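You operate a simulated robot arm through the tools that you are given. There is no shell and no other tool. Be economical: measure what you need, move in short steps, check, and stop when the job is done.

You are at the controls of a simulated robot arm. One attempt, no reset.

Task
Take the tub from the top of the fitting table and put it on the floor shelf of the green shelving. Set down upright: tub.

Only the result counts: the job must be done as asked and must still hold three seconds after the hand-in. Knocking over, shifting, dropping, spilling or breaking anything else fails it.

Robot
A 6-joint arm with a two-finger parallel gripper on a trunk, on a base that drives. Base frame: it is fixed to the floor where the robot stands at the start and does not move with it; the origin is under the middle of the robot, x ahead of it, y to its left, z up. Lengths are in mm, angles in rad, forces in N, time in s.
With the tool pointing down near the work surface it reaches from about 480 to 880 mm from the robot's upright axis, wherever it stands. Its first joint turns from -2.007 to 2.007 rad. Places, roughly: floor shelf of the green shelving [3900, 2300, 100]. Payload 4.2 kg.
The tool frame sits at the grasp point between the pads (the TCP): z along the fingers, y along the line on which they close. The tips reach 23 mm beyond it. Largest opening 94 mm; finger width 38, thickness 10; the body of the gripper, 54 by 96 mm, starts 39 mm behind the TCP.
Orientation is that of the tool frame in the base frame, as a unit quaternion [x, y, z, w]. With the fingers straight down and closing along the base's y, the tool's x points along the base's -x, its y along +y and its z along -z.

Tools
- The arm moves only by the tool play_rows. Its argument "steps" is a list of rows, each a list of 7 numbers: the shift along the base's x, y, z in mm, then the turn, a rotation vector about the base's x, y, z in degrees, then the opening, from 0 (shut) to 1 (fully open). In form: [[tx, ty, tz, ax, ay, az, gripper], ...]. A call has 1 to 10 rows; each row is the pose to reach, as a shift and turn from the pose commanded when the call began. Rows are played at 5 a second. More than 50 mm and 0.15 rad between two rows, or a gripper value outside its range, and nothing of the call is played. Where a pose cannot be reached the arm comes as near as it can. A force on the tool above 40 N (or 10 N above the force at the start of the call, whichever is more), or a blocked arm, ends the call early, and 0.2 s more pass. Each finger travels about 108 mm/s and halts on what it meets, pressing with about 37 N; the grip force reading is that of the motor and also rises with nothing between the fingers. The clock runs only during rows and for 0.2 s after the last one: add rows that repeat a pose to give the fingers time. It gives the time, the measured TCP pose, the force on the tool (base axes), the opening and the grip force at its end, in the units of the frame above (readings bear some noise), with the torque about the TCP (base axes, N m) and any sound that the robot's microphone picked up, and new pictures: "show" is both (left out), scene, wrist or none.
- Cameras (640 x 400 px; columns grow to the right, rows downward): "scene" is now at [221, 138, 1303.7]; the picture's right is [-0.63, -0.78, 0.00], its down [-0.37, 0.30, -0.88] and it looks along [0.68, -0.55, -0.48] (base axes); focal length 272 px, centre (320, 200). "wrist" rides on the gripper at [86, 16, -74] in the tool frame; the picture's right is [-0.18, 0.98, 0.00], its down [-0.58, -0.11, -0.81] and it looks along [-0.79, -0.15, 0.59] (tool axes); focal length 243 px, centre (320, 200). There is no depth. A picture from a camera that has moved, and an enlarged one, comes with that camera's place and axes in the base frame and with its lens.
- raise_lower(by): slides the trunk up (or, below 0, down) by that many mm; the arm and the scene camera ride with it, the base frame stays. It gives what a move gives, with no picture.
- base_move(legs): drives the robot by 1 to 6 legs, each [ahead, turn to the left] in mm and rad, along the robot's own axes; the way and the turn of a leg run together, so that a leg with both is an arc; at most 1500 mm and 3.142 rad a leg. The arm and the cameras ride along, it lands a little off, and it stops where it bumps. It gives what a move gives, and a new picture of the scene camera.
- head_to(pan, tilt): turns the head with the scene camera to pan (to the left, within 1.396 rad either way) and tilt (down, from -0.506 to 1.204), counted from straight ahead of the robot. It gives what a move gives, and a new picture of the scene camera.
- enlarge(camera, box): a new picture of the part [left, top, right, bottom] of that camera's present view, enlarged. No time passes.
- close_job(): hands the job in; it is judged then, once.

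Work in short steps. Places have to be worked out from the pictures, the camera data and where the tool is seen: move nearer, look again, correct. Check each grasp and each placing, and mend what went wrong. You have 120 turns and 260 pictures in all, those below and enlarged ones among them. Open the gripper and draw the arm clear of the work before you hand the job in, unless the task says otherwise; then end with one line.

The tools are called after ">>>" as name(argument=value, ...) on one line, values as JSON. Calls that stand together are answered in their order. play_rows: Moves the arm, as the interface text tells. Its arguments: {"type":"object","properties":{"steps":{"type":"array","items":{"type":"array","items":{"type":"number"}}},"show":{"type":"string","enum":["both","scene","wrist","none"]}},"required":["steps"]} The other tools are called the same way: raise_lower (by) slides the trunk up or down; base_move (legs) drives the base; head_to (pan, tilt) turns the head that bears the scene camera; enlarge (camera, box) takes an enlarged picture of a part of a camera's view; close_job () hands the job in.

At the start:

```text
clock: 0.0
eef_pos: [602.7, -38.6, 1118.3]
tool_rot: [-0.001, 1.0, 0.001, 0.0]
force: [0.0, 1.0, 0.0]
ft_torque: [0.04, 0.03, -0.04]
grip_width: 93.9
grasp_force: 0.1
trunk travel left (down, up): [-650.0, 340.0]
robot x, y, heading: [-1.6, 3.1, -0.0]
head pan, tilt: [-0.681, 0.496]
```

scene: 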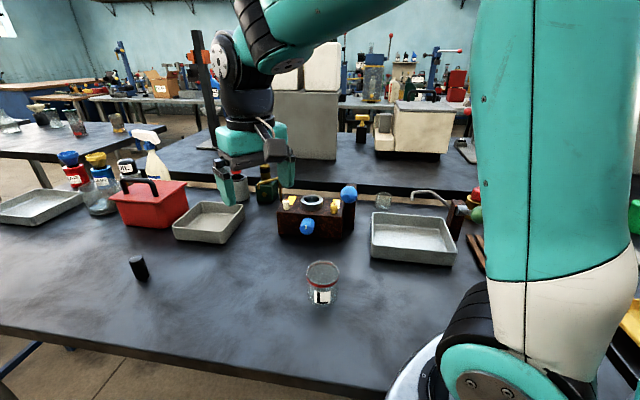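
wrist: 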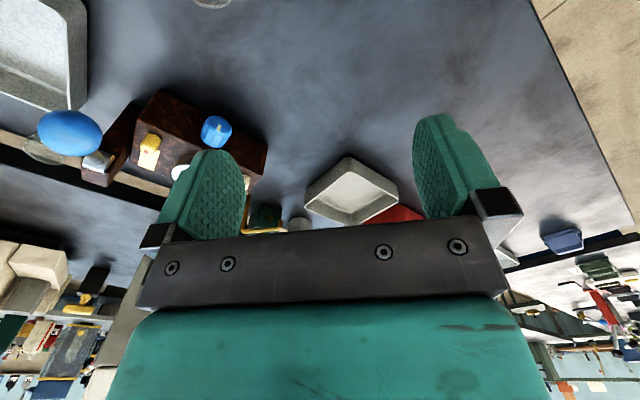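

The tub may be the small clear vessel with a red rim at about (322,285). I enlarge it and look around to identify everything.

>>> enlarge(camera="scene", box=[240, 170, 400, 320])

>>> enlarge(camera="scene", box=[0, 100, 240, 250])

>>> head_to(pan=0.5, tilt=0.3)

```text
2.67 times, centred on (320, 245) of scene
camera zoom: at [221.0, 138.0, 1303.7], right [-0.63, -0.78, 0.0], down [-0.37, 0.3, -0.88], along [0.68, -0.55, -0.48], focal length 725 px, centre (320, 80)
```

zoom: 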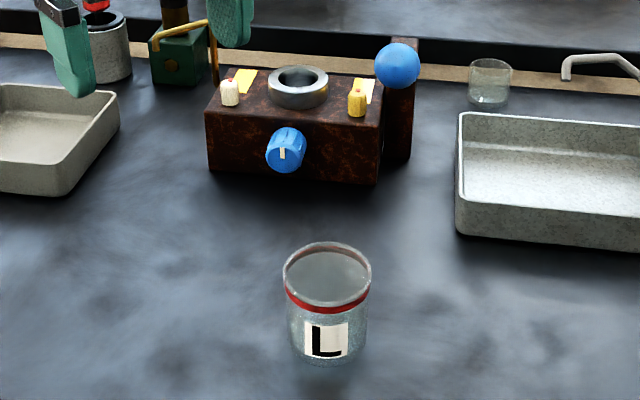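

```text
2.67 times, centred on (120, 175) of scene
camera zoom: at [221.0, 138.0, 1303.7], right [-0.63, -0.78, 0.0], down [-0.37, 0.3, -0.88], along [0.68, -0.55, -0.48], focal length 725 px, centre (853, 267)
```

zoom: 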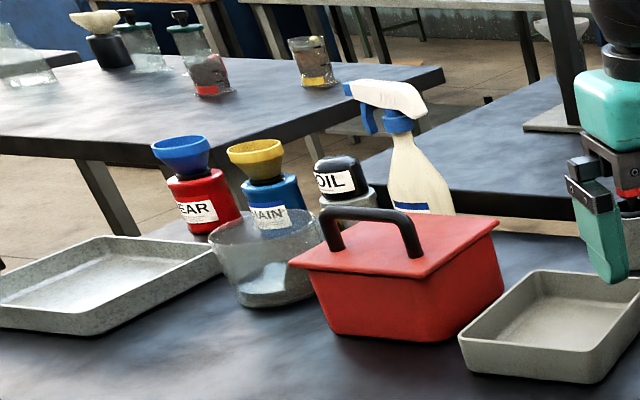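

```text
clock: 1.4
eef_pos: [602.3, -39.1, 1116.8]
tool_rot: [0.0, 1.0, 0.0, 0.0]
force: [0.0, -1.6, 0.5]
ft_torque: [0.0, -0.03, -0.01]
grip_width: 94.1
grasp_force: 0.1
trunk travel left (down, up): [-650.0, 340.0]
robot x, y, heading: [0.1, -2.4, -0.002]
head pan, tilt: [0.499, 0.3]
camera scene: at [232.2, 239.9, 1321.8], right [0.48, -0.88, 0.0], down [-0.26, -0.14, -0.96], along [0.84, 0.46, -0.3], focal length 272 px, centre (320, 200)
```

scene: 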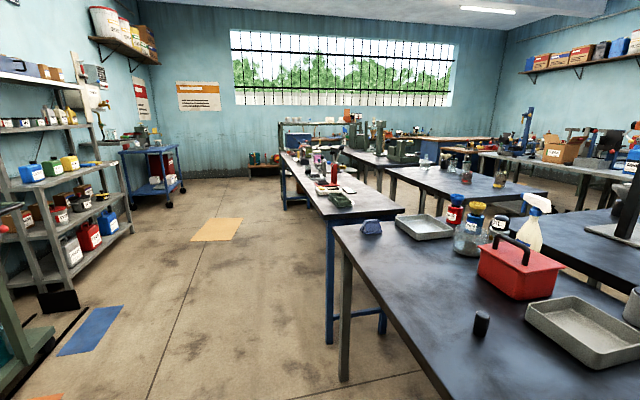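

Bearing to the given shelf point falls around (317,196) in this picture. I enlarge there, and on the table.

>>> enlarge(camera="scene", box=[230, 100, 430, 225])

>>> enlarge(camera="scene", box=[400, 130, 640, 280])

>>> enlarge(camera="scene", box=[0, 50, 200, 350])

>>> head_to(pan=-0.3, tilt=0.6)

```text
3.20 times, centred on (330, 162) of scene
camera zoom: at [232.2, 239.9, 1321.8], right [0.48, -0.88, 0.0], down [-0.26, -0.14, -0.96], along [0.84, 0.46, -0.3], focal length 870 px, centre (288, 320)
```

zoom: 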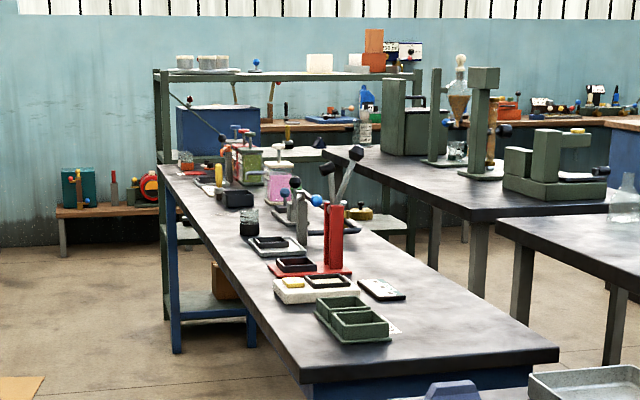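

```text
2.67 times, centred on (520, 205) of scene
camera zoom: at [232.2, 239.9, 1321.8], right [0.48, -0.88, 0.0], down [-0.26, -0.14, -0.96], along [0.84, 0.46, -0.3], focal length 725 px, centre (-213, 187)
```

zoom: 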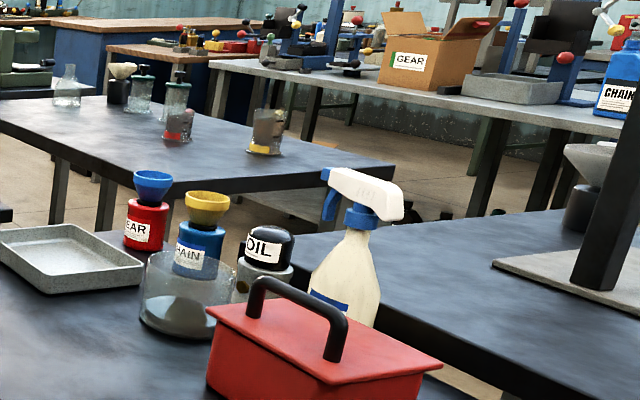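

```text
1.33 times, centred on (100, 200) of scene
camera zoom: at [232.2, 239.9, 1321.8], right [0.48, -0.88, 0.0], down [-0.26, -0.14, -0.96], along [0.84, 0.46, -0.3], focal length 362 px, centre (613, 200)
```

zoom: 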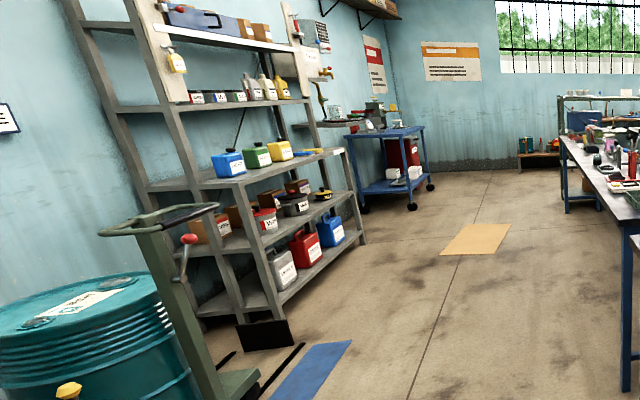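

```text
clock: 2.5
eef_pos: [602.7, -39.5, 1117.3]
tool_rot: [0.0, 1.0, 0.001, 0.001]
force: [0.2, -1.0, 0.1]
ft_torque: [-0.04, -0.01, 0.01]
grip_width: 94.1
grasp_force: 0.0
trunk travel left (down, up): [-650.0, 340.0]
robot x, y, heading: [1.2, -3.1, -0.005]
head pan, tilt: [-0.3, 0.6]
camera scene: at [234.6, 169.2, 1294.3], right [-0.29, -0.96, 0.0], down [-0.54, 0.17, -0.83], along [0.79, -0.24, -0.56], focal length 272 px, centre (320, 200)
```

scene: 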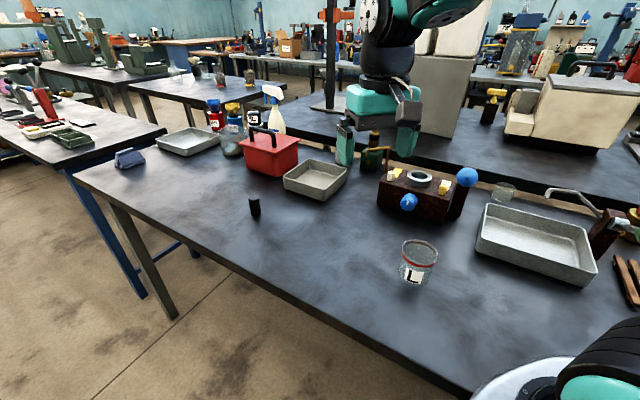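

The clear "L" tub with a red band sits at about (527,-116), roughly 65 mm wide and 72 tall. The green shelving is the rack behind the blue-legged table. A low shelf calls for a tilted grasp (about 45° forward), so I back off 200 mm to make room for the arm.

>>> base_move(legs=[[-200, 0]])

>>> head_to(pan=-0.2, tilt=0.5)

```text
clock: 4.1
eef_pos: [402.3, -39.0, 1116.6]
tool_rot: [0.0, 1.0, 0.0, 0.0]
force: [0.2, 0.1, 0.3]
ft_torque: [-0.01, 0.02, 0.03]
grip_width: 93.7
grasp_force: 0.2
trunk travel left (down, up): [-650.0, 340.0]
robot x, y, heading: [-197.7, 1.0, -0.0]
head pan, tilt: [-0.3, 0.6]
camera scene: at [34.6, 169.2, 1294.3], right [-0.3, -0.96, 0.0], down [-0.54, 0.17, -0.83], along [0.79, -0.24, -0.56], focal length 272 px, centre (320, 200)
```

scene: 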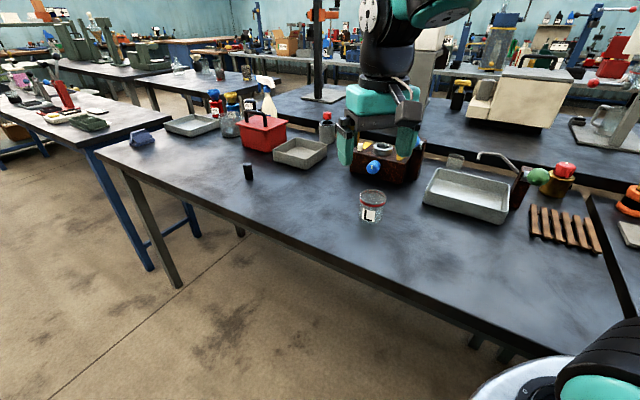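

```text
clock: 4.8
eef_pos: [402.5, -37.5, 1117.6]
tool_rot: [0.0, 1.0, -0.001, 0.001]
force: [0.9, 0.6, 1.4]
ft_torque: [0.0, 0.02, 0.01]
grip_width: 93.9
grasp_force: 0.1
trunk travel left (down, up): [-650.0, 340.0]
robot x, y, heading: [-198.2, -3.0, -0.001]
head pan, tilt: [-0.201, 0.499]
camera scene: at [39.3, 177.1, 1303.4], right [-0.2, -0.98, 0.0], down [-0.47, 0.1, -0.88], along [0.86, -0.17, -0.48], focal length 272 px, centre (320, 200)
```

scene: 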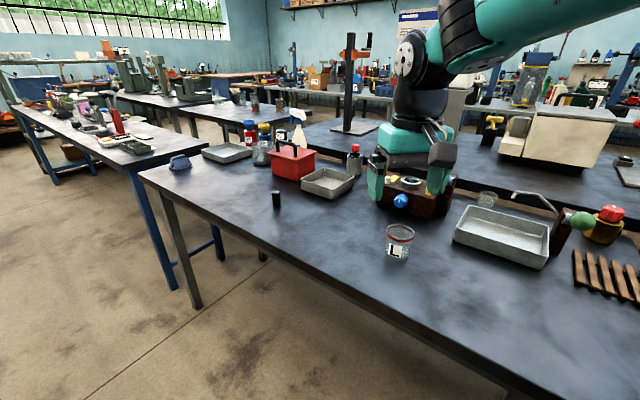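

The tub is unobstructed. I tilt the tool 45° forward while moving to a pre-grasp about 120 mm behind and above the tub.

>>> play_rows(steps=[[6, -13, -15, 0, -7.5, 0, 1], [13, -26, -35, 0, -15, 0, 1], [20, -39, -60, 0, -22.5, 0, 1], [27, -52, -85, 0, -30, 0, 1], [34, -65, -110, 0, -37.5, 0, 1], [40, -78, -134, 0, -45, 0, 1], [40, -78, -134, 0, -45, 0, 1]])

```text
clock: 6.4
eef_pos: [440.7, -117.0, 983.2]
tool_rot: [0.0, 0.924, 0.001, 0.383]
force: [-0.2, -0.7, -0.5]
ft_torque: [-0.02, -0.03, 0.0]
grip_width: 94.1
grasp_force: 0.0
trunk travel left (down, up): [-650.0, 340.0]
robot x, y, heading: [-199.2, 1.8, 0.002]
head pan, tilt: [-0.201, 0.499]
camera scene: at [39.2, 177.2, 1303.4], right [-0.2, -0.98, 0.0], down [-0.47, 0.1, -0.88], along [0.86, -0.17, -0.48], focal length 272 px, centre (320, 200)
camera wrist: at [328.5, -101.0, 975.2], right [0.13, 0.98, 0.13], down [-0.16, -0.11, 0.98], along [0.98, -0.15, 0.14], focal length 243 px, centre (320, 200)
```

scene: 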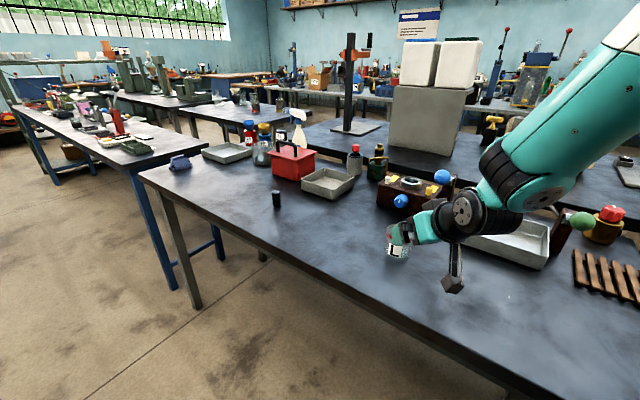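
wrist: 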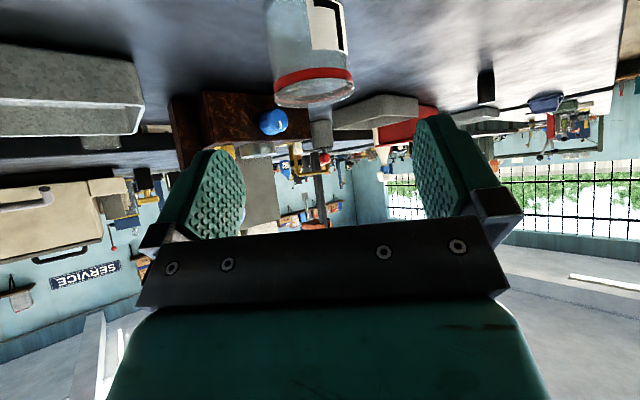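

The tub appears slightly to the −y side of the finger midline (about 7 mm). I advance half way with that correction and look again.

>>> play_rows(steps=[[14, -7, -14, 0, 0, 0, 1], [28, -7, -28, 0, 0, 0, 1], [42, -7, -42, 0, 0, 0, 1], [42, -7, -42, 0, 0, 0, 1]], show="wrist")

>>> enlarge(camera="scene", box=[340, 180, 500, 300])

```text
clock: 7.4
eef_pos: [484.6, -123.0, 941.4]
tool_rot: [0.0, 0.924, 0.001, 0.383]
force: [0.0, 0.2, -0.1]
ft_torque: [0.02, -0.01, 0.01]
grip_width: 93.7
grasp_force: 0.0
trunk travel left (down, up): [-650.0, 340.0]
robot x, y, heading: [-201.8, 2.9, 0.001]
head pan, tilt: [-0.201, 0.499]
camera wrist: at [370.8, -107.3, 933.8], right [0.13, 0.98, 0.13], down [-0.16, -0.11, 0.98], along [0.98, -0.15, 0.14], focal length 243 px, centre (320, 200)
```

wrist: 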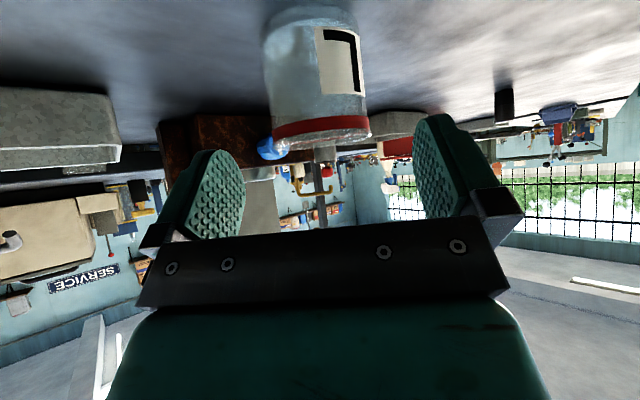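

```text
3.33 times, centred on (420, 240) of scene
camera zoom: at [39.3, 177.2, 1303.4], right [-0.2, -0.98, 0.0], down [-0.47, 0.1, -0.88], along [0.86, -0.17, -0.48], focal length 906 px, centre (-13, 67)
```

zoom: 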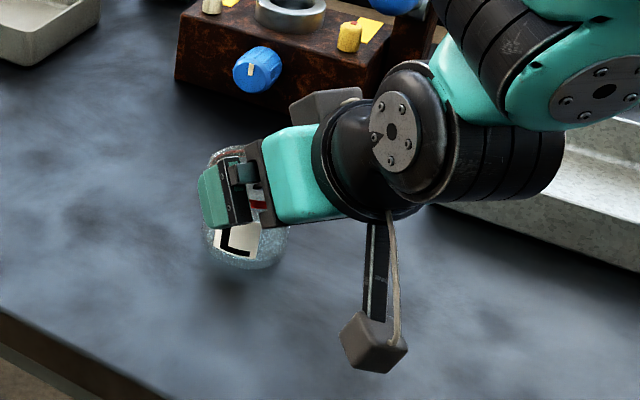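

The tub axis reads at about (529,-125) with the rim near z≈917. I move in to TCP (523,-125,898), which keeps the palm clear of the rim.

>>> play_rows(steps=[[13, -2.5, -14, 0, 0, 0, 1], [26, -2.5, -28, 0, 0, 0, 1], [38.5, -2.5, -43, 0, 0, 0, 1], [38.5, -2.5, -43, 0, 0, 0, 1]])

>>> enlarge(camera="scene", box=[340, 180, 500, 300])

```text
clock: 8.4
eef_pos: [522.6, -125.1, 897.5]
tool_rot: [0.001, 0.924, -0.001, 0.382]
force: [0.5, 0.5, 0.9]
ft_torque: [0.01, 0.02, -0.01]
grip_width: 93.9
grasp_force: 0.0
trunk travel left (down, up): [-650.0, 340.0]
robot x, y, heading: [-202.4, 1.4, 0.002]
head pan, tilt: [-0.201, 0.499]
camera scene: at [39.3, 177.2, 1303.4], right [-0.2, -0.98, 0.0], down [-0.47, 0.1, -0.88], along [0.86, -0.17, -0.48], focal length 272 px, centre (320, 200)
camera wrist: at [409.5, -110.2, 890.7], right [0.13, 0.98, 0.13], down [-0.16, -0.11, 0.98], along [0.98, -0.15, 0.14], focal length 243 px, centre (320, 200)
```

scene: 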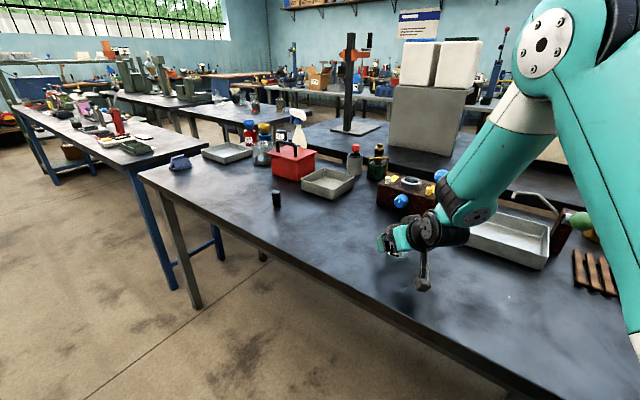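
wrist: 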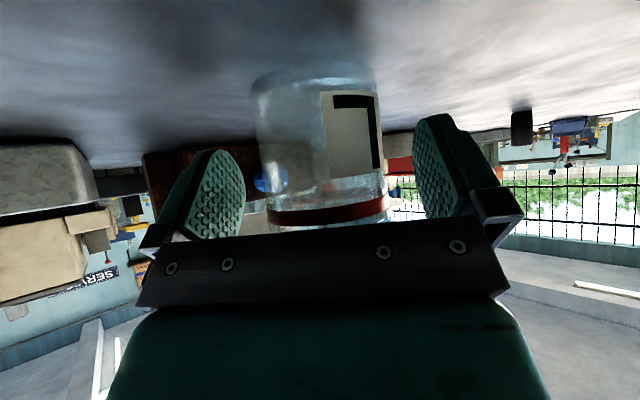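

```text
3.33 times, centred on (420, 240) of scene
camera zoom: at [39.3, 177.2, 1303.4], right [-0.2, -0.98, 0.0], down [-0.47, 0.1, -0.88], along [0.86, -0.17, -0.48], focal length 906 px, centre (-13, 67)
```

zoom: 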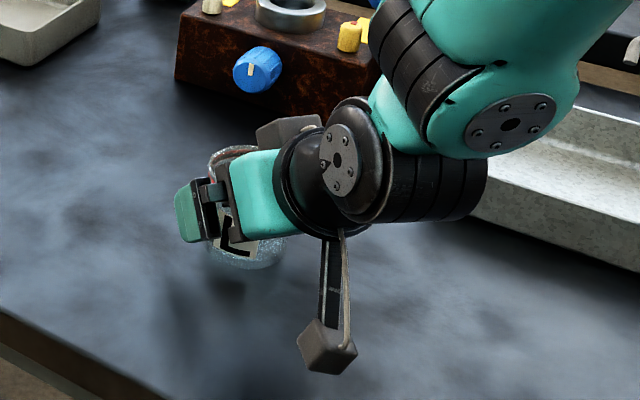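

The tub is between the fingers. I close and hold for the fingers to settle.

>>> play_rows(steps=[[0, 0, 0, 0, 0, 0, 0.75], [0, 0, 0, 0, 0, 0, 0.5], [0, 0, 0, 0, 0, 0, 0.4], [0, 0, 0, 0, 0, 0, 0.4]], show="wrist")

```text
clock: 9.4
eef_pos: [523.2, -125.7, 898.8]
tool_rot: [0.0, 0.924, -0.001, 0.383]
force: [-0.2, -0.5, -0.2]
ft_torque: [-0.02, 0.02, 0.02]
grip_width: 65.4
grasp_force: 37.4
trunk travel left (down, up): [-650.0, 340.0]
robot x, y, heading: [-202.4, 2.1, 0.002]
head pan, tilt: [-0.201, 0.499]
camera wrist: at [409.4, -110.2, 890.9], right [0.13, 0.98, 0.13], down [-0.16, -0.11, 0.98], along [0.98, -0.15, 0.14], focal length 243 px, centre (320, 200)
```

wrist: 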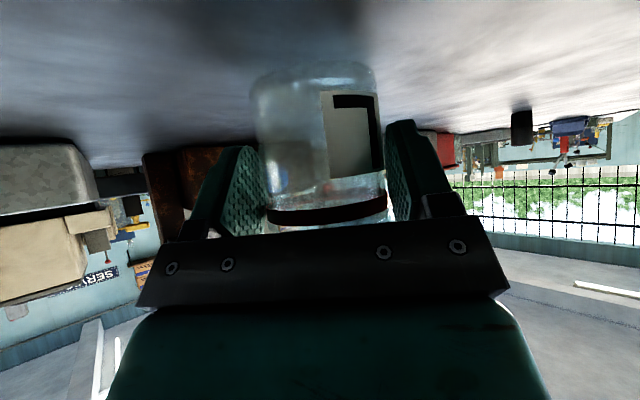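

Gripped at 65 mm width. I lift gently 150 mm straight up.

>>> play_rows(steps=[[0, 0, 8, 0, 0, 0, 0.35], [0, 0, 25, 0, 0, 0, 0.35], [0, 0, 50, 0, 0, 0, 0.35], [0, 0, 75, 0, 0, 0, 0.35], [0, 0, 100, 0, 0, 0, 0.35], [0, 0, 125, 0, 0, 0, 0.35], [0, 0, 145, 0, 0, 0, 0.35], [0, 0, 150, 0, 0, 0, 0.35]])

```text
clock: 11.2
eef_pos: [522.3, -126.2, 1049.2]
tool_rot: [0.0, 0.924, 0.0, 0.383]
force: [0.6, 1.1, -0.2]
ft_torque: [-0.04, 0.03, -0.01]
grip_width: 65.5
grasp_force: 37.6
trunk travel left (down, up): [-650.0, 340.0]
robot x, y, heading: [-199.5, -0.7, -0.005]
head pan, tilt: [-0.201, 0.499]
camera scene: at [39.5, 177.1, 1303.4], right [-0.2, -0.98, 0.0], down [-0.47, 0.1, -0.88], along [0.86, -0.17, -0.48], focal length 272 px, centre (320, 200)
camera wrist: at [409.0, -110.2, 1041.4], right [0.13, 0.98, 0.13], down [-0.16, -0.11, 0.98], along [0.98, -0.15, 0.14], focal length 243 px, centre (320, 200)
```

scene: 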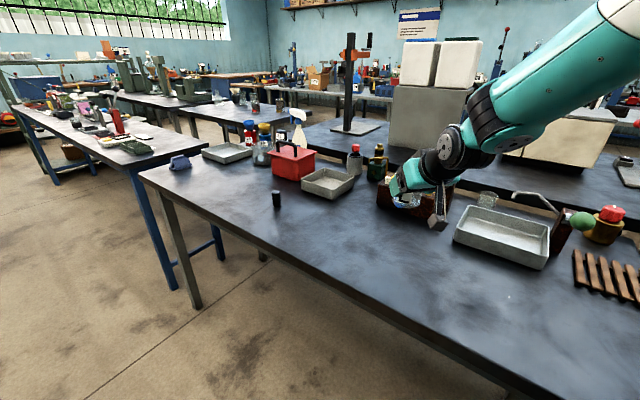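
wrist: 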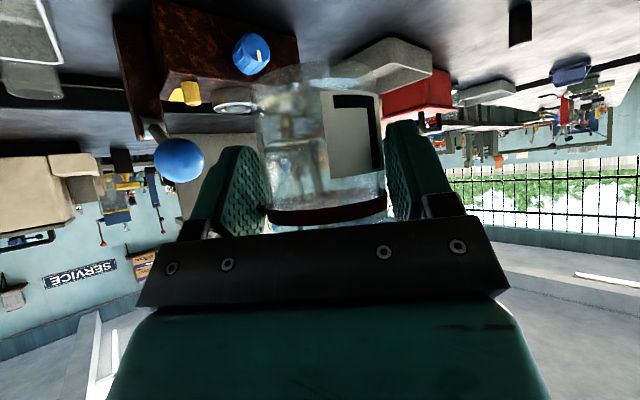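

The tub is held and upright. From the pictures the tables run diagonally (about 0.71 rad to the left), with the aisle free on the left. I back off from the table, turn along the aisle and drive part of the way.

>>> base_move(legs=[[-500, 0], [0, 0.712]])

>>> head_to(pan=0.0, tilt=0.35)

```text
clock: 16.0
eef_pos: [-70.5, 375.6, 1048.8]
tool_rot: [-0.321, 0.866, 0.133, 0.359]
force: [0.1, 0.5, -1.2]
ft_torque: [0.01, 0.01, -0.01]
grip_width: 65.4
grasp_force: 37.2
trunk travel left (down, up): [-650.0, 340.0]
robot x, y, heading: [-700.4, -2.7, 0.71]
head pan, tilt: [-0.201, 0.499]
camera scene: at [-634.2, 292.2, 1303.4], right [0.49, -0.87, 0.0], down [-0.42, -0.23, -0.88], along [0.77, 0.43, -0.48], focal length 272 px, centre (320, 200)
```

scene: 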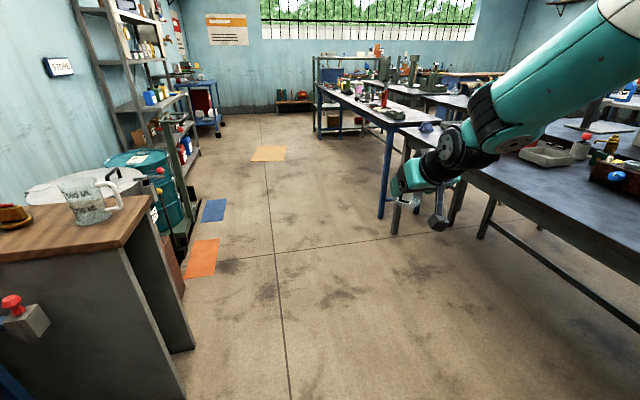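

```text
clock: 16.8
eef_pos: [-70.0, 375.5, 1049.2]
tool_rot: [-0.321, 0.867, 0.133, 0.359]
force: [0.5, 0.2, -0.3]
ft_torque: [-0.05, -0.01, 0.02]
grip_width: 65.5
grasp_force: 37.3
trunk travel left (down, up): [-650.0, 340.0]
robot x, y, heading: [-697.4, 1.2, 0.712]
head pan, tilt: [0.0, 0.351]
camera scene: at [-643.0, 308.5, 1317.0], right [0.65, -0.76, 0.0], down [-0.26, -0.22, -0.94], along [0.71, 0.61, -0.34], focal length 272 px, centre (320, 200)
```

scene: 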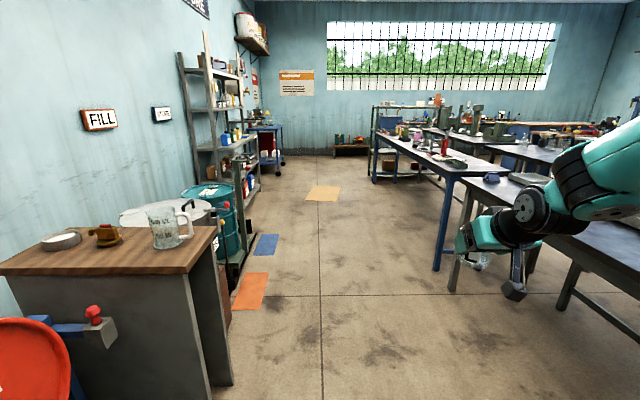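

The aisle ahead is clear with about 600 mm to the left counter and the table on the right. I drive 2800 mm forward.

>>> base_move(legs=[[1400, 0], [1400, 0]])

>>> head_to(pan=-0.35, tilt=0.4)

```text
clock: 30.3
eef_pos: [2049.1, 2187.2, 1048.7]
tool_rot: [-0.318, 0.868, 0.132, 0.359]
force: [0.3, 0.6, -1.3]
ft_torque: [0.01, 0.03, -0.01]
grip_width: 65.3
grasp_force: 36.9
trunk travel left (down, up): [-650.0, 340.0]
robot x, y, heading: [1417.6, 1814.0, 0.702]
head pan, tilt: [0.0, 0.351]
camera scene: at [1474.6, 2123.6, 1317.1], right [0.65, -0.76, 0.0], down [-0.26, -0.22, -0.94], along [0.72, 0.61, -0.34], focal length 272 px, centre (320, 200)
```

scene: 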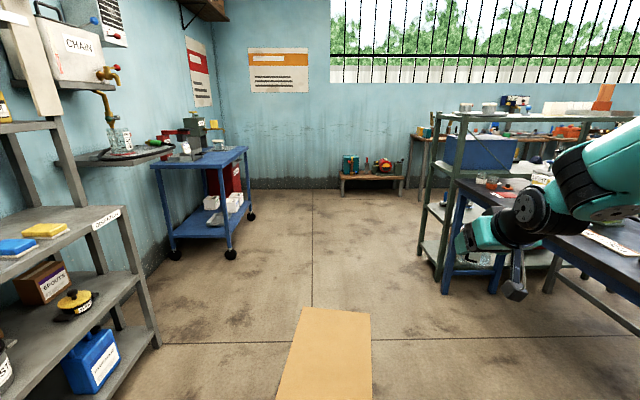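

```text
clock: 31.1
eef_pos: [2048.2, 2186.6, 1049.3]
tool_rot: [-0.318, 0.867, 0.132, 0.36]
force: [-1.3, -0.7, -1.0]
ft_torque: [0.02, 0.06, -0.02]
grip_width: 65.6
grasp_force: 36.8
trunk travel left (down, up): [-650.0, 340.0]
robot x, y, heading: [1417.9, 1818.2, 0.707]
head pan, tilt: [-0.351, 0.4]
camera scene: at [1490.6, 2095.5, 1312.5], right [0.35, -0.94, 0.0], down [-0.36, -0.14, -0.92], along [0.86, 0.32, -0.39], focal length 272 px, centre (320, 200)
```

scene: 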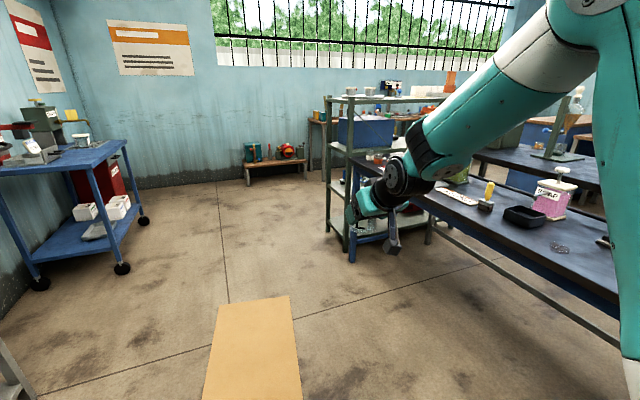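

The left end of the green shelving stands free beside the aisle. I enlarge its lower part to see whether the end is open and what stands on the floor shelf.

>>> enlarge(camera="scene", box=[300, 80, 460, 280])

```text
2.00 times, centred on (380, 180) of scene
camera zoom: at [1490.6, 2095.5, 1312.5], right [0.35, -0.94, 0.0], down [-0.36, -0.14, -0.92], along [0.86, 0.32, -0.39], focal length 544 px, centre (200, 240)
```

zoom: 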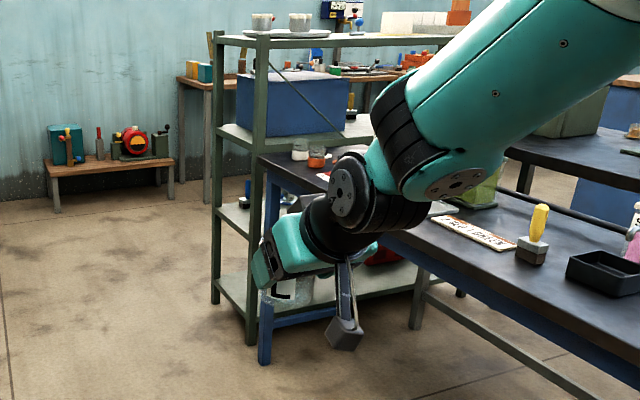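

The end of the shelving is open: floor shelf at z≈100, next one roughly 280–300 mm above it. I drive alongside, about 900 mm off its left end, and turn to face it.

>>> base_move(legs=[[0, 0.075], [1140, 0], [1140, 0], [0, -1.7]])

>>> head_to(pan=-0.1, tilt=0.65)

```text
clock: 46.8
eef_pos: [3373.1, 2751.5, 1048.8]
tool_rot: [0.407, 0.829, -0.169, 0.344]
force: [-1.1, 0.5, -0.5]
ft_torque: [-0.02, -0.02, -0.02]
grip_width: 65.2
grasp_force: 37.1
trunk travel left (down, up): [-650.0, 340.0]
robot x, y, heading: [3029.1, 3398.3, -0.91]
head pan, tilt: [-0.351, 0.4]
camera scene: at [3302.9, 3311.0, 1312.5], right [-0.95, -0.31, 0.0], down [-0.12, 0.37, -0.92], along [0.28, -0.88, -0.39], focal length 272 px, centre (320, 200)
```

scene: 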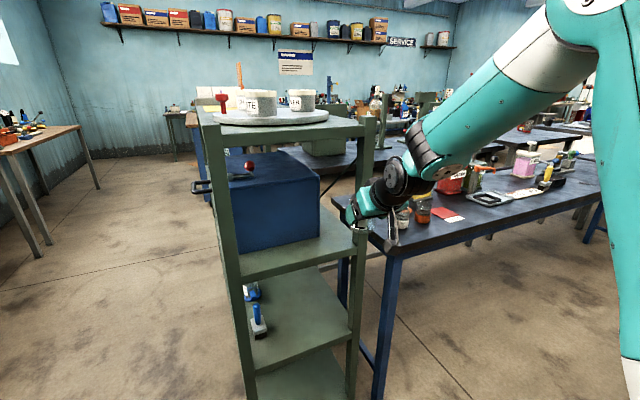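

```text
clock: 47.5
eef_pos: [3373.6, 2751.1, 1048.7]
tool_rot: [0.407, 0.829, -0.169, 0.344]
force: [-0.2, 0.4, -0.9]
ft_torque: [-0.01, 0.02, -0.01]
grip_width: 65.1
grasp_force: 37.0
trunk travel left (down, up): [-650.0, 340.0]
robot x, y, heading: [3029.5, 3398.4, -0.91]
head pan, tilt: [-0.099, 0.649]
camera scene: at [3320.8, 3325.7, 1290.1], right [-0.85, -0.53, 0.0], down [-0.32, 0.51, -0.8], along [0.42, -0.67, -0.6], focal length 272 px, centre (320, 200)
```

scene: 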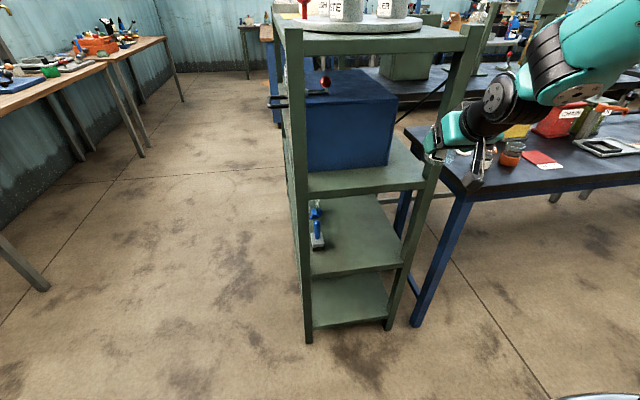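

Good view: the end opening is about 320 mm wide, floor shelf empty for the first 250 mm, next shelf near z≈480. The arm is too near the blue table to lower here, so I reverse with a slight jog to the left to line up square with the opening.

>>> base_move(legs=[[0, -0.24], [-400, 0], [0, 0.282]])

```text
clock: 51.8
eef_pos: [3231.4, 3131.2, 1049.0]
tool_rot: [0.39, 0.838, -0.161, 0.347]
force: [-0.1, -0.5, -0.8]
ft_torque: [0.03, 0.03, 0.0]
grip_width: 65.1
grasp_force: 37.1
trunk travel left (down, up): [-650.0, 340.0]
robot x, y, heading: [2868.0, 3764.8, -0.867]
head pan, tilt: [-0.099, 0.649]
camera scene: at [3160.1, 3703.1, 1290.0], right [-0.83, -0.56, 0.0], down [-0.34, 0.5, -0.8], along [0.45, -0.66, -0.6], focal length 272 px, centre (320, 200)
```

scene: 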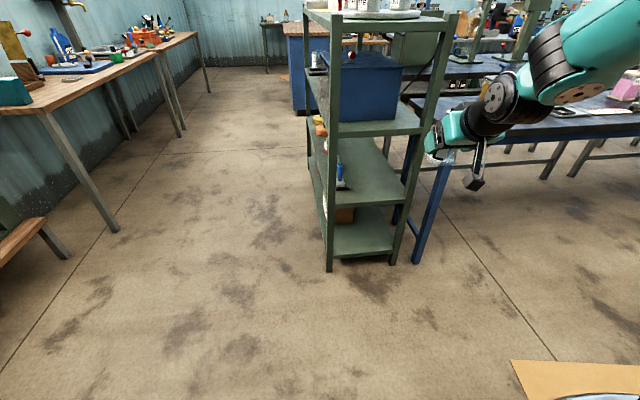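

Lined up in open floor. I lower the trunk fully here, then view the opening from the lower camera.

>>> raise_lower(by=-650)

>>> head_to(pan=-0.1, tilt=0.35)

```text
refused: -650 is not a number from -400 to 400
```

```text
clock: 52.6
eef_pos: [3233.0, 3130.1, 1049.1]
tool_rot: [0.391, 0.837, -0.162, 0.347]
force: [0.9, 0.5, -0.5]
ft_torque: [-0.02, 0.03, -0.01]
grip_width: 65.1
grasp_force: 36.4
trunk travel left (down, up): [-650.0, 340.0]
robot x, y, heading: [2865.2, 3763.7, -0.871]
head pan, tilt: [-0.099, 0.351]
camera scene: at [3163.6, 3697.9, 1317.0], right [-0.83, -0.56, 0.0], down [-0.19, 0.28, -0.94], along [0.53, -0.78, -0.34], focal length 272 px, centre (320, 200)
```

scene: 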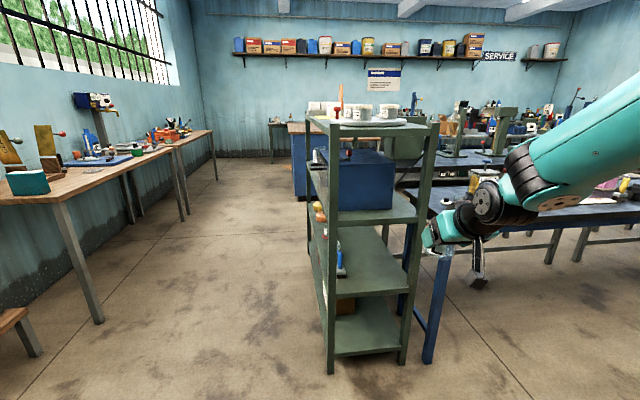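

The limit is 400 per call, so I lower in two steps.

>>> raise_lower(by=-400)

>>> raise_lower(by=-250)

>>> head_to(pan=-0.1, tilt=0.3)

```text
clock: 56.5
eef_pos: [3232.8, 3130.9, 649.6]
tool_rot: [0.392, 0.837, -0.162, 0.346]
force: [-0.2, -0.6, -1.8]
ft_torque: [0.02, -0.03, -0.04]
grip_width: 65.1
grasp_force: 36.9
trunk travel left (down, up): [-250.0, 740.0]
robot x, y, heading: [2869.1, 3763.7, -0.872]
head pan, tilt: [-0.099, 0.351]
```

```text
clock: 59.0
eef_pos: [3233.4, 3129.4, 398.1]
tool_rot: [0.391, 0.837, -0.162, 0.348]
force: [0.6, 0.3, -0.2]
ft_torque: [0.01, 0.0, 0.01]
grip_width: 65.0
grasp_force: 37.5
trunk travel left (down, up): [0.0, 990.0]
robot x, y, heading: [2868.3, 3765.3, -0.869]
head pan, tilt: [-0.099, 0.351]
```

```text
clock: 59.7
eef_pos: [3232.8, 3130.9, 398.1]
tool_rot: [0.391, 0.837, -0.162, 0.347]
force: [0.1, -0.6, -1.7]
ft_torque: [0.01, 0.06, -0.01]
grip_width: 64.8
grasp_force: 37.2
trunk travel left (down, up): [0.0, 990.0]
robot x, y, heading: [2868.0, 3765.2, -0.873]
head pan, tilt: [-0.099, 0.3]
camera scene: at [3163.8, 3697.7, 671.8], right [-0.83, -0.56, 0.0], down [-0.17, 0.24, -0.96], along [0.54, -0.79, -0.3], focal length 272 px, centre (320, 200)
```

scene: 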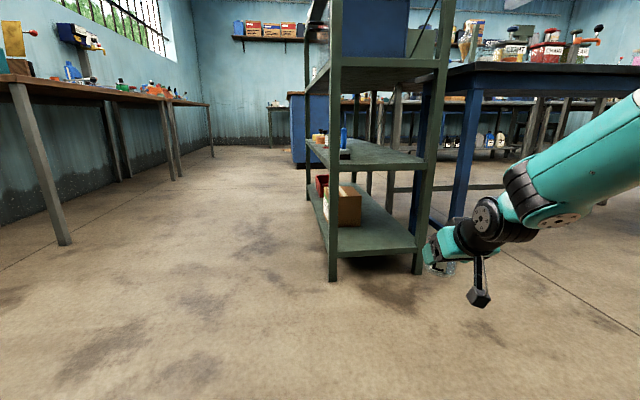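

Everything is consistent: floor shelf z≈105–112, next shelf ≈475, box inside at over 300 mm from the end. I lower the arm to TCP z≈205 before entering, still in open floor.

>>> play_rows(steps=[[0, 0, -25, 0, 0, 0, 0.35], [0, 0, -50, 0, 0, 0, 0.35], [0, 0, -75, 0, 0, 0, 0.35], [0, 0, -100, 0, 0, 0, 0.35], [0, 0, -125, 0, 0, 0, 0.35], [0, 0, -150, 0, 0, 0, 0.35], [0, 0, -175, 0, 0, 0, 0.35], [0, 0, -193, 0, 0, 0, 0.35], [0, 0, -193, 0, 0, 0, 0.35]])

```text
clock: 61.7
eef_pos: [3232.3, 3130.2, 204.7]
tool_rot: [0.391, 0.836, -0.162, 0.348]
force: [0.5, 0.7, -0.1]
ft_torque: [-0.03, -0.02, 0.01]
grip_width: 65.1
grasp_force: 37.1
trunk travel left (down, up): [0.0, 990.0]
robot x, y, heading: [2863.9, 3763.5, -0.869]
head pan, tilt: [-0.099, 0.3]
camera scene: at [3163.8, 3697.7, 671.8], right [-0.83, -0.56, 0.0], down [-0.17, 0.24, -0.96], along [0.54, -0.79, -0.3], focal length 272 px, centre (320, 200)
camera wrist: at [3171.9, 3227.3, 197.7], right [0.84, 0.53, 0.13], down [-0.19, 0.05, 0.98], along [0.51, -0.85, 0.14], focal length 243 px, centre (320, 200)
```

scene: 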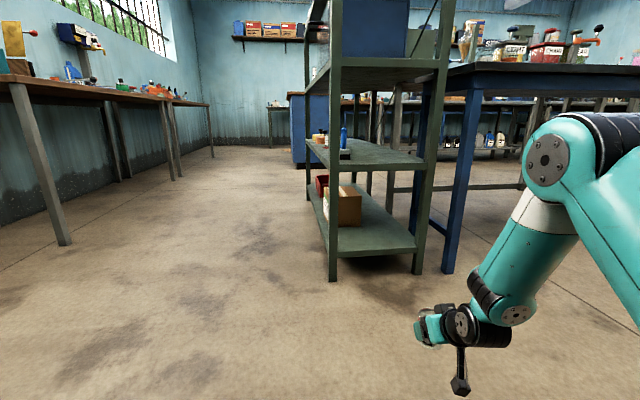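
wrist: 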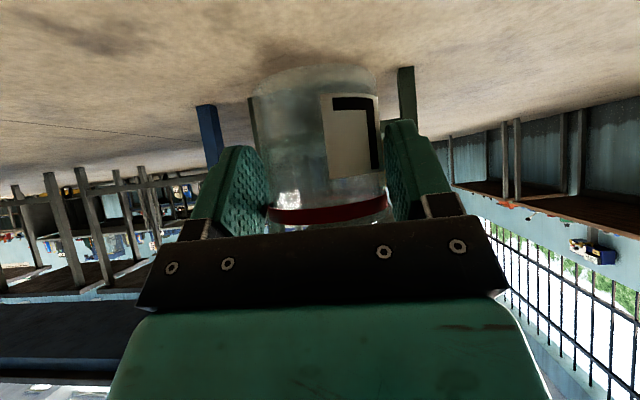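

The forearm stands nearly vertical here and would meet the shelf above. I stretch the arm forward 150 mm so the forearm slopes back, and look again.

>>> play_rows(steps=[[19.4, -23, 0, 0, 0, 0, 0.35], [38.8, -45.8, 0, 0, 0, 0, 0.35], [58, -68.7, 0, 0, 0, 0, 0.35], [77.6, -91.6, 0, 0, 0, 0, 0.35], [97, -114.5, 0, 0, 0, 0, 0.35], [97, -114.5, 0, 0, 0, 0, 0.35]], show="scene")

>>> head_to(pan=-0.6, tilt=0.5)

```text
clock: 63.1
eef_pos: [3331.2, 3016.7, 205.9]
tool_rot: [0.39, 0.837, -0.162, 0.347]
force: [1.0, 0.2, -0.5]
ft_torque: [0.02, 0.01, 0.01]
grip_width: 65.1
grasp_force: 36.9
trunk travel left (down, up): [0.0, 990.0]
robot x, y, heading: [2862.5, 3765.9, -0.874]
head pan, tilt: [-0.099, 0.3]
camera scene: at [3163.8, 3697.7, 671.8], right [-0.83, -0.56, 0.0], down [-0.17, 0.24, -0.96], along [0.54, -0.79, -0.3], focal length 272 px, centre (320, 200)
```

scene: 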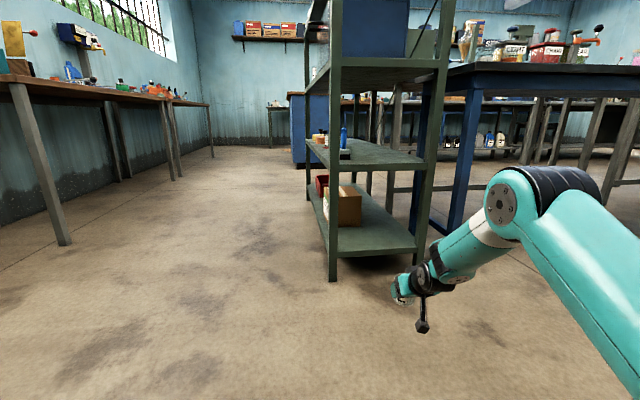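

```text
clock: 64.0
eef_pos: [3331.1, 3016.7, 205.1]
tool_rot: [0.391, 0.837, -0.162, 0.347]
force: [-0.6, -0.4, -0.3]
ft_torque: [0.01, 0.01, -0.01]
grip_width: 65.1
grasp_force: 37.3
trunk travel left (down, up): [0.0, 990.0]
robot x, y, heading: [2865.3, 3763.3, -0.87]
head pan, tilt: [-0.6, 0.499]
camera scene: at [3120.1, 3684.3, 653.4], right [-1.0, -0.1, 0.0], down [-0.05, 0.48, -0.88], along [0.09, -0.87, -0.48], focal length 272 px, centre (320, 200)
```

scene: 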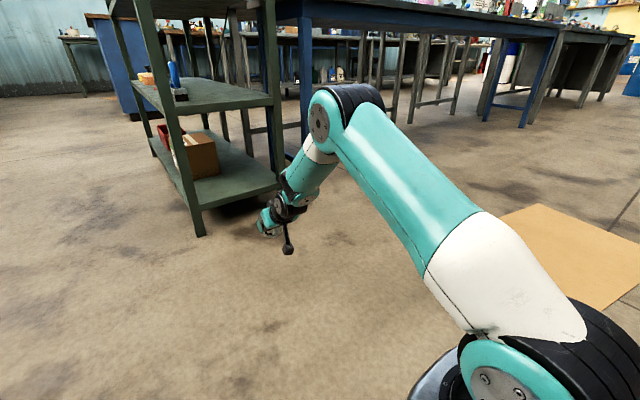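

Now the elbow is ~350 mm behind the TCP at z≈570, so the forearm clears the upper shelf. I drive 300 mm toward the opening and check.

>>> base_move(legs=[[300, 0]])

>>> head_to(pan=-0.25, tilt=0.5)

>>> enlarge(camera="wrist", box=[0, 0, 640, 400])

```text
clock: 66.0
eef_pos: [3523.3, 2787.3, 205.8]
tool_rot: [0.391, 0.837, -0.162, 0.347]
force: [-0.6, 0.3, -0.3]
ft_torque: [0.06, 0.01, 0.02]
grip_width: 65.0
grasp_force: 37.3
trunk travel left (down, up): [0.0, 990.0]
robot x, y, heading: [3059.9, 3538.6, -0.87]
head pan, tilt: [-0.6, 0.499]
camera scene: at [3313.4, 3454.6, 653.4], right [-1.0, -0.1, 0.0], down [-0.05, 0.48, -0.88], along [0.09, -0.87, -0.48], focal length 272 px, centre (320, 200)
```

scene: 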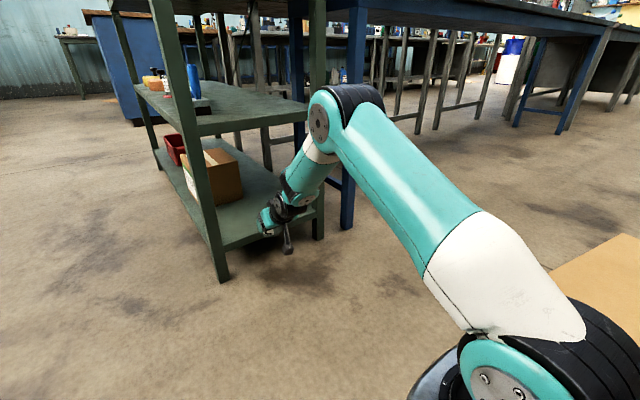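

```text
clock: 66.9
eef_pos: [3525.0, 2786.7, 206.2]
tool_rot: [0.391, 0.837, -0.162, 0.347]
force: [-0.1, 0.2, -1.1]
ft_torque: [0.03, 0.04, 0.02]
grip_width: 65.1
grasp_force: 37.6
trunk travel left (down, up): [0.0, 990.0]
robot x, y, heading: [3057.2, 3536.5, -0.872]
head pan, tilt: [-0.25, 0.499]
camera scene: at [3343.9, 3463.2, 653.4], right [-0.9, -0.43, 0.0], down [-0.21, 0.43, -0.88], along [0.38, -0.79, -0.48], focal length 272 px, centre (320, 200)
```

scene: 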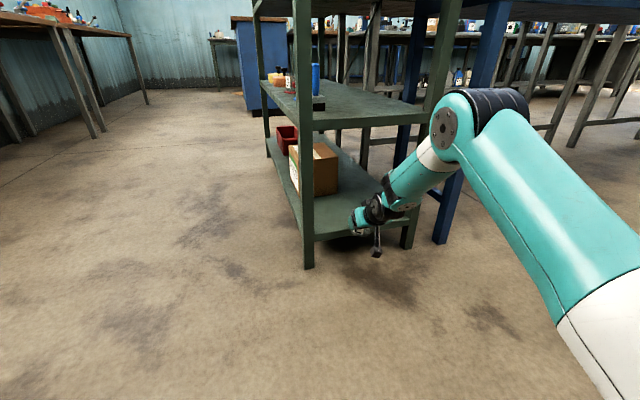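

```text
1.00 times, centred on (320, 200) of wrist
camera zoom: at [3463.7, 2883.9, 197.8], right [0.84, 0.53, 0.13], down [-0.19, 0.05, 0.98], along [0.51, -0.85, 0.14], focal length 243 px, centre (320, 200)
```

zoom: 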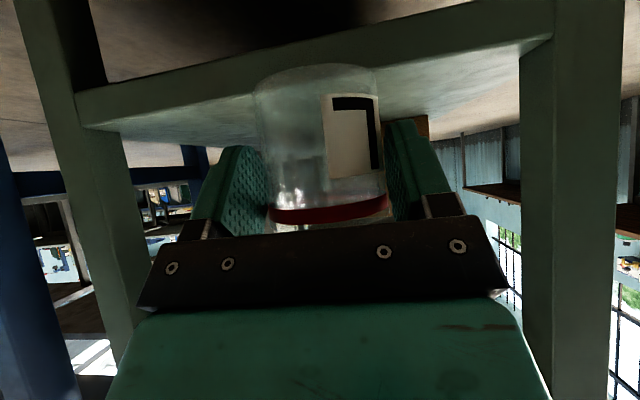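

Depth agrees, but the wrist view suggests the shelf surface could be at z≈140 rather than 110. I enlarge the scene to check the height and lateral clearances.

>>> enlarge(camera="scene", box=[280, 150, 440, 280])

```text
3.08 times, centred on (360, 215) of scene
camera zoom: at [3343.9, 3463.2, 653.4], right [-0.9, -0.43, 0.0], down [-0.21, 0.43, -0.88], along [0.38, -0.79, -0.48], focal length 836 px, centre (197, 154)
```

zoom: 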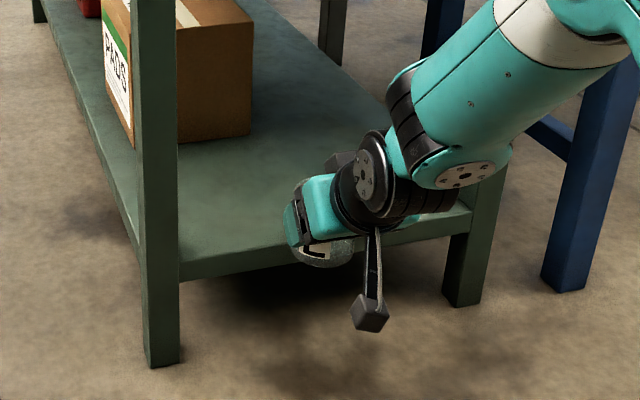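

Shelf surface is about z≈138. I raise the TCP by 32 mm for the entry, keeping clear of the shelf above.

>>> play_rows(steps=[[0, 0, 16, 0, 0, 0, 0.35], [0, 0, 32, 0, 0, 0, 0.35], [0, 0, 32, 0, 0, 0, 0.35]], show="none")

>>> base_move(legs=[[100, 0]])

>>> enlarge(camera="wrist", box=[0, 0, 640, 400])

>>> enlarge(camera="scene", box=[260, 50, 500, 280])

```text
clock: 67.7
eef_pos: [3523.9, 2787.3, 237.9]
tool_rot: [0.391, 0.837, -0.162, 0.347]
force: [0.4, 0.4, -0.4]
ft_torque: [0.03, 0.01, 0.0]
grip_width: 65.0
grasp_force: 37.1
trunk travel left (down, up): [0.0, 990.0]
robot x, y, heading: [3059.1, 3536.5, -0.87]
head pan, tilt: [-0.25, 0.499]
```

```text
clock: 68.8
eef_pos: [3589.0, 2711.5, 237.6]
tool_rot: [0.39, 0.838, -0.162, 0.347]
force: [0.2, -0.3, -1.9]
ft_torque: [0.0, -0.01, 0.01]
grip_width: 65.2
grasp_force: 36.6
trunk travel left (down, up): [0.0, 990.0]
robot x, y, heading: [3122.7, 3459.1, -0.874]
head pan, tilt: [-0.25, 0.499]
camera scene: at [3408.6, 3386.9, 653.4], right [-0.9, -0.44, 0.0], down [-0.21, 0.43, -0.88], along [0.38, -0.79, -0.48], focal length 272 px, centre (320, 200)
```

scene: 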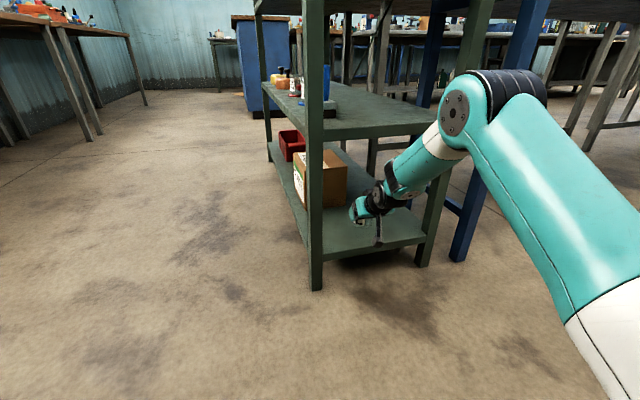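

```text
1.00 times, centred on (320, 200) of wrist
camera zoom: at [3528.4, 2808.0, 230.1], right [0.84, 0.53, 0.13], down [-0.19, 0.05, 0.98], along [0.52, -0.85, 0.14], focal length 243 px, centre (320, 200)
```

zoom: 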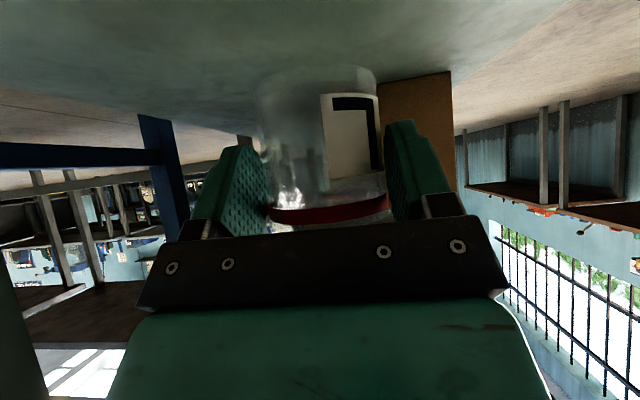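

```text
1.74 times, centred on (380, 165) of scene
camera zoom: at [3408.6, 3386.9, 653.4], right [-0.9, -0.44, 0.0], down [-0.21, 0.43, -0.88], along [0.38, -0.79, -0.48], focal length 473 px, centre (216, 261)
```

zoom: 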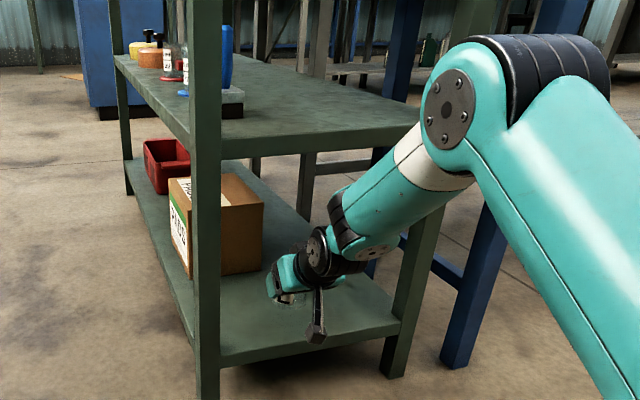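

Clear on all sides: the TCP is ~30 mm inside the end. I drive 50 mm more and check before lowering.

>>> base_move(legs=[[50, 0]])

>>> enlarge(camera="scene", box=[300, 80, 500, 300])

```text
clock: 69.7
eef_pos: [3621.8, 2672.4, 237.8]
tool_rot: [0.391, 0.838, -0.162, 0.346]
force: [0.3, 0.2, -1.6]
ft_torque: [0.01, 0.01, 0.0]
grip_width: 65.2
grasp_force: 36.8
trunk travel left (down, up): [0.0, 990.0]
robot x, y, heading: [3155.1, 3421.3, -0.871]
head pan, tilt: [-0.25, 0.499]
camera scene: at [3441.0, 3348.8, 653.4], right [-0.9, -0.44, 0.0], down [-0.21, 0.43, -0.88], along [0.38, -0.79, -0.48], focal length 272 px, centre (320, 200)
```

scene: 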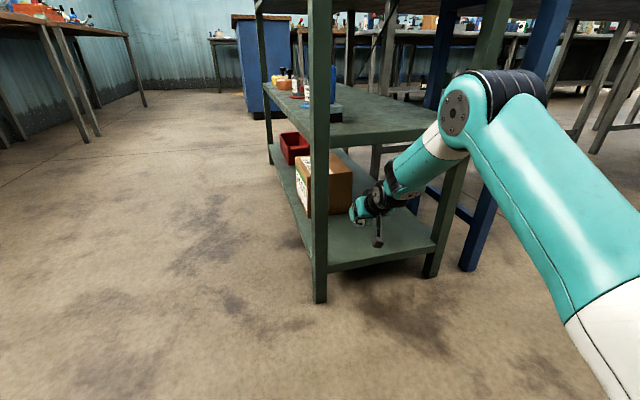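

```text
1.82 times, centred on (400, 190) of scene
camera zoom: at [3441.0, 3348.8, 653.4], right [-0.9, -0.44, 0.0], down [-0.21, 0.43, -0.88], along [0.38, -0.79, -0.48], focal length 494 px, centre (174, 218)
```

zoom: 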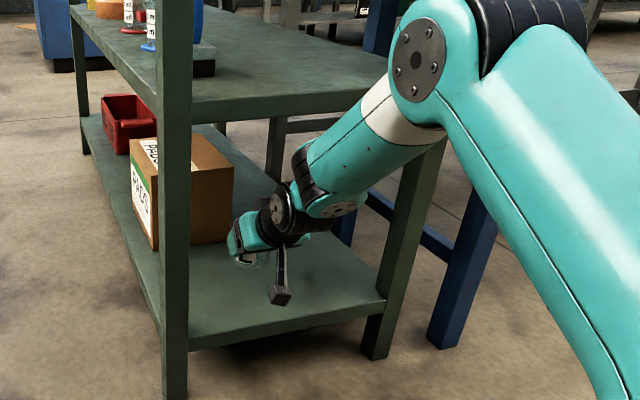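

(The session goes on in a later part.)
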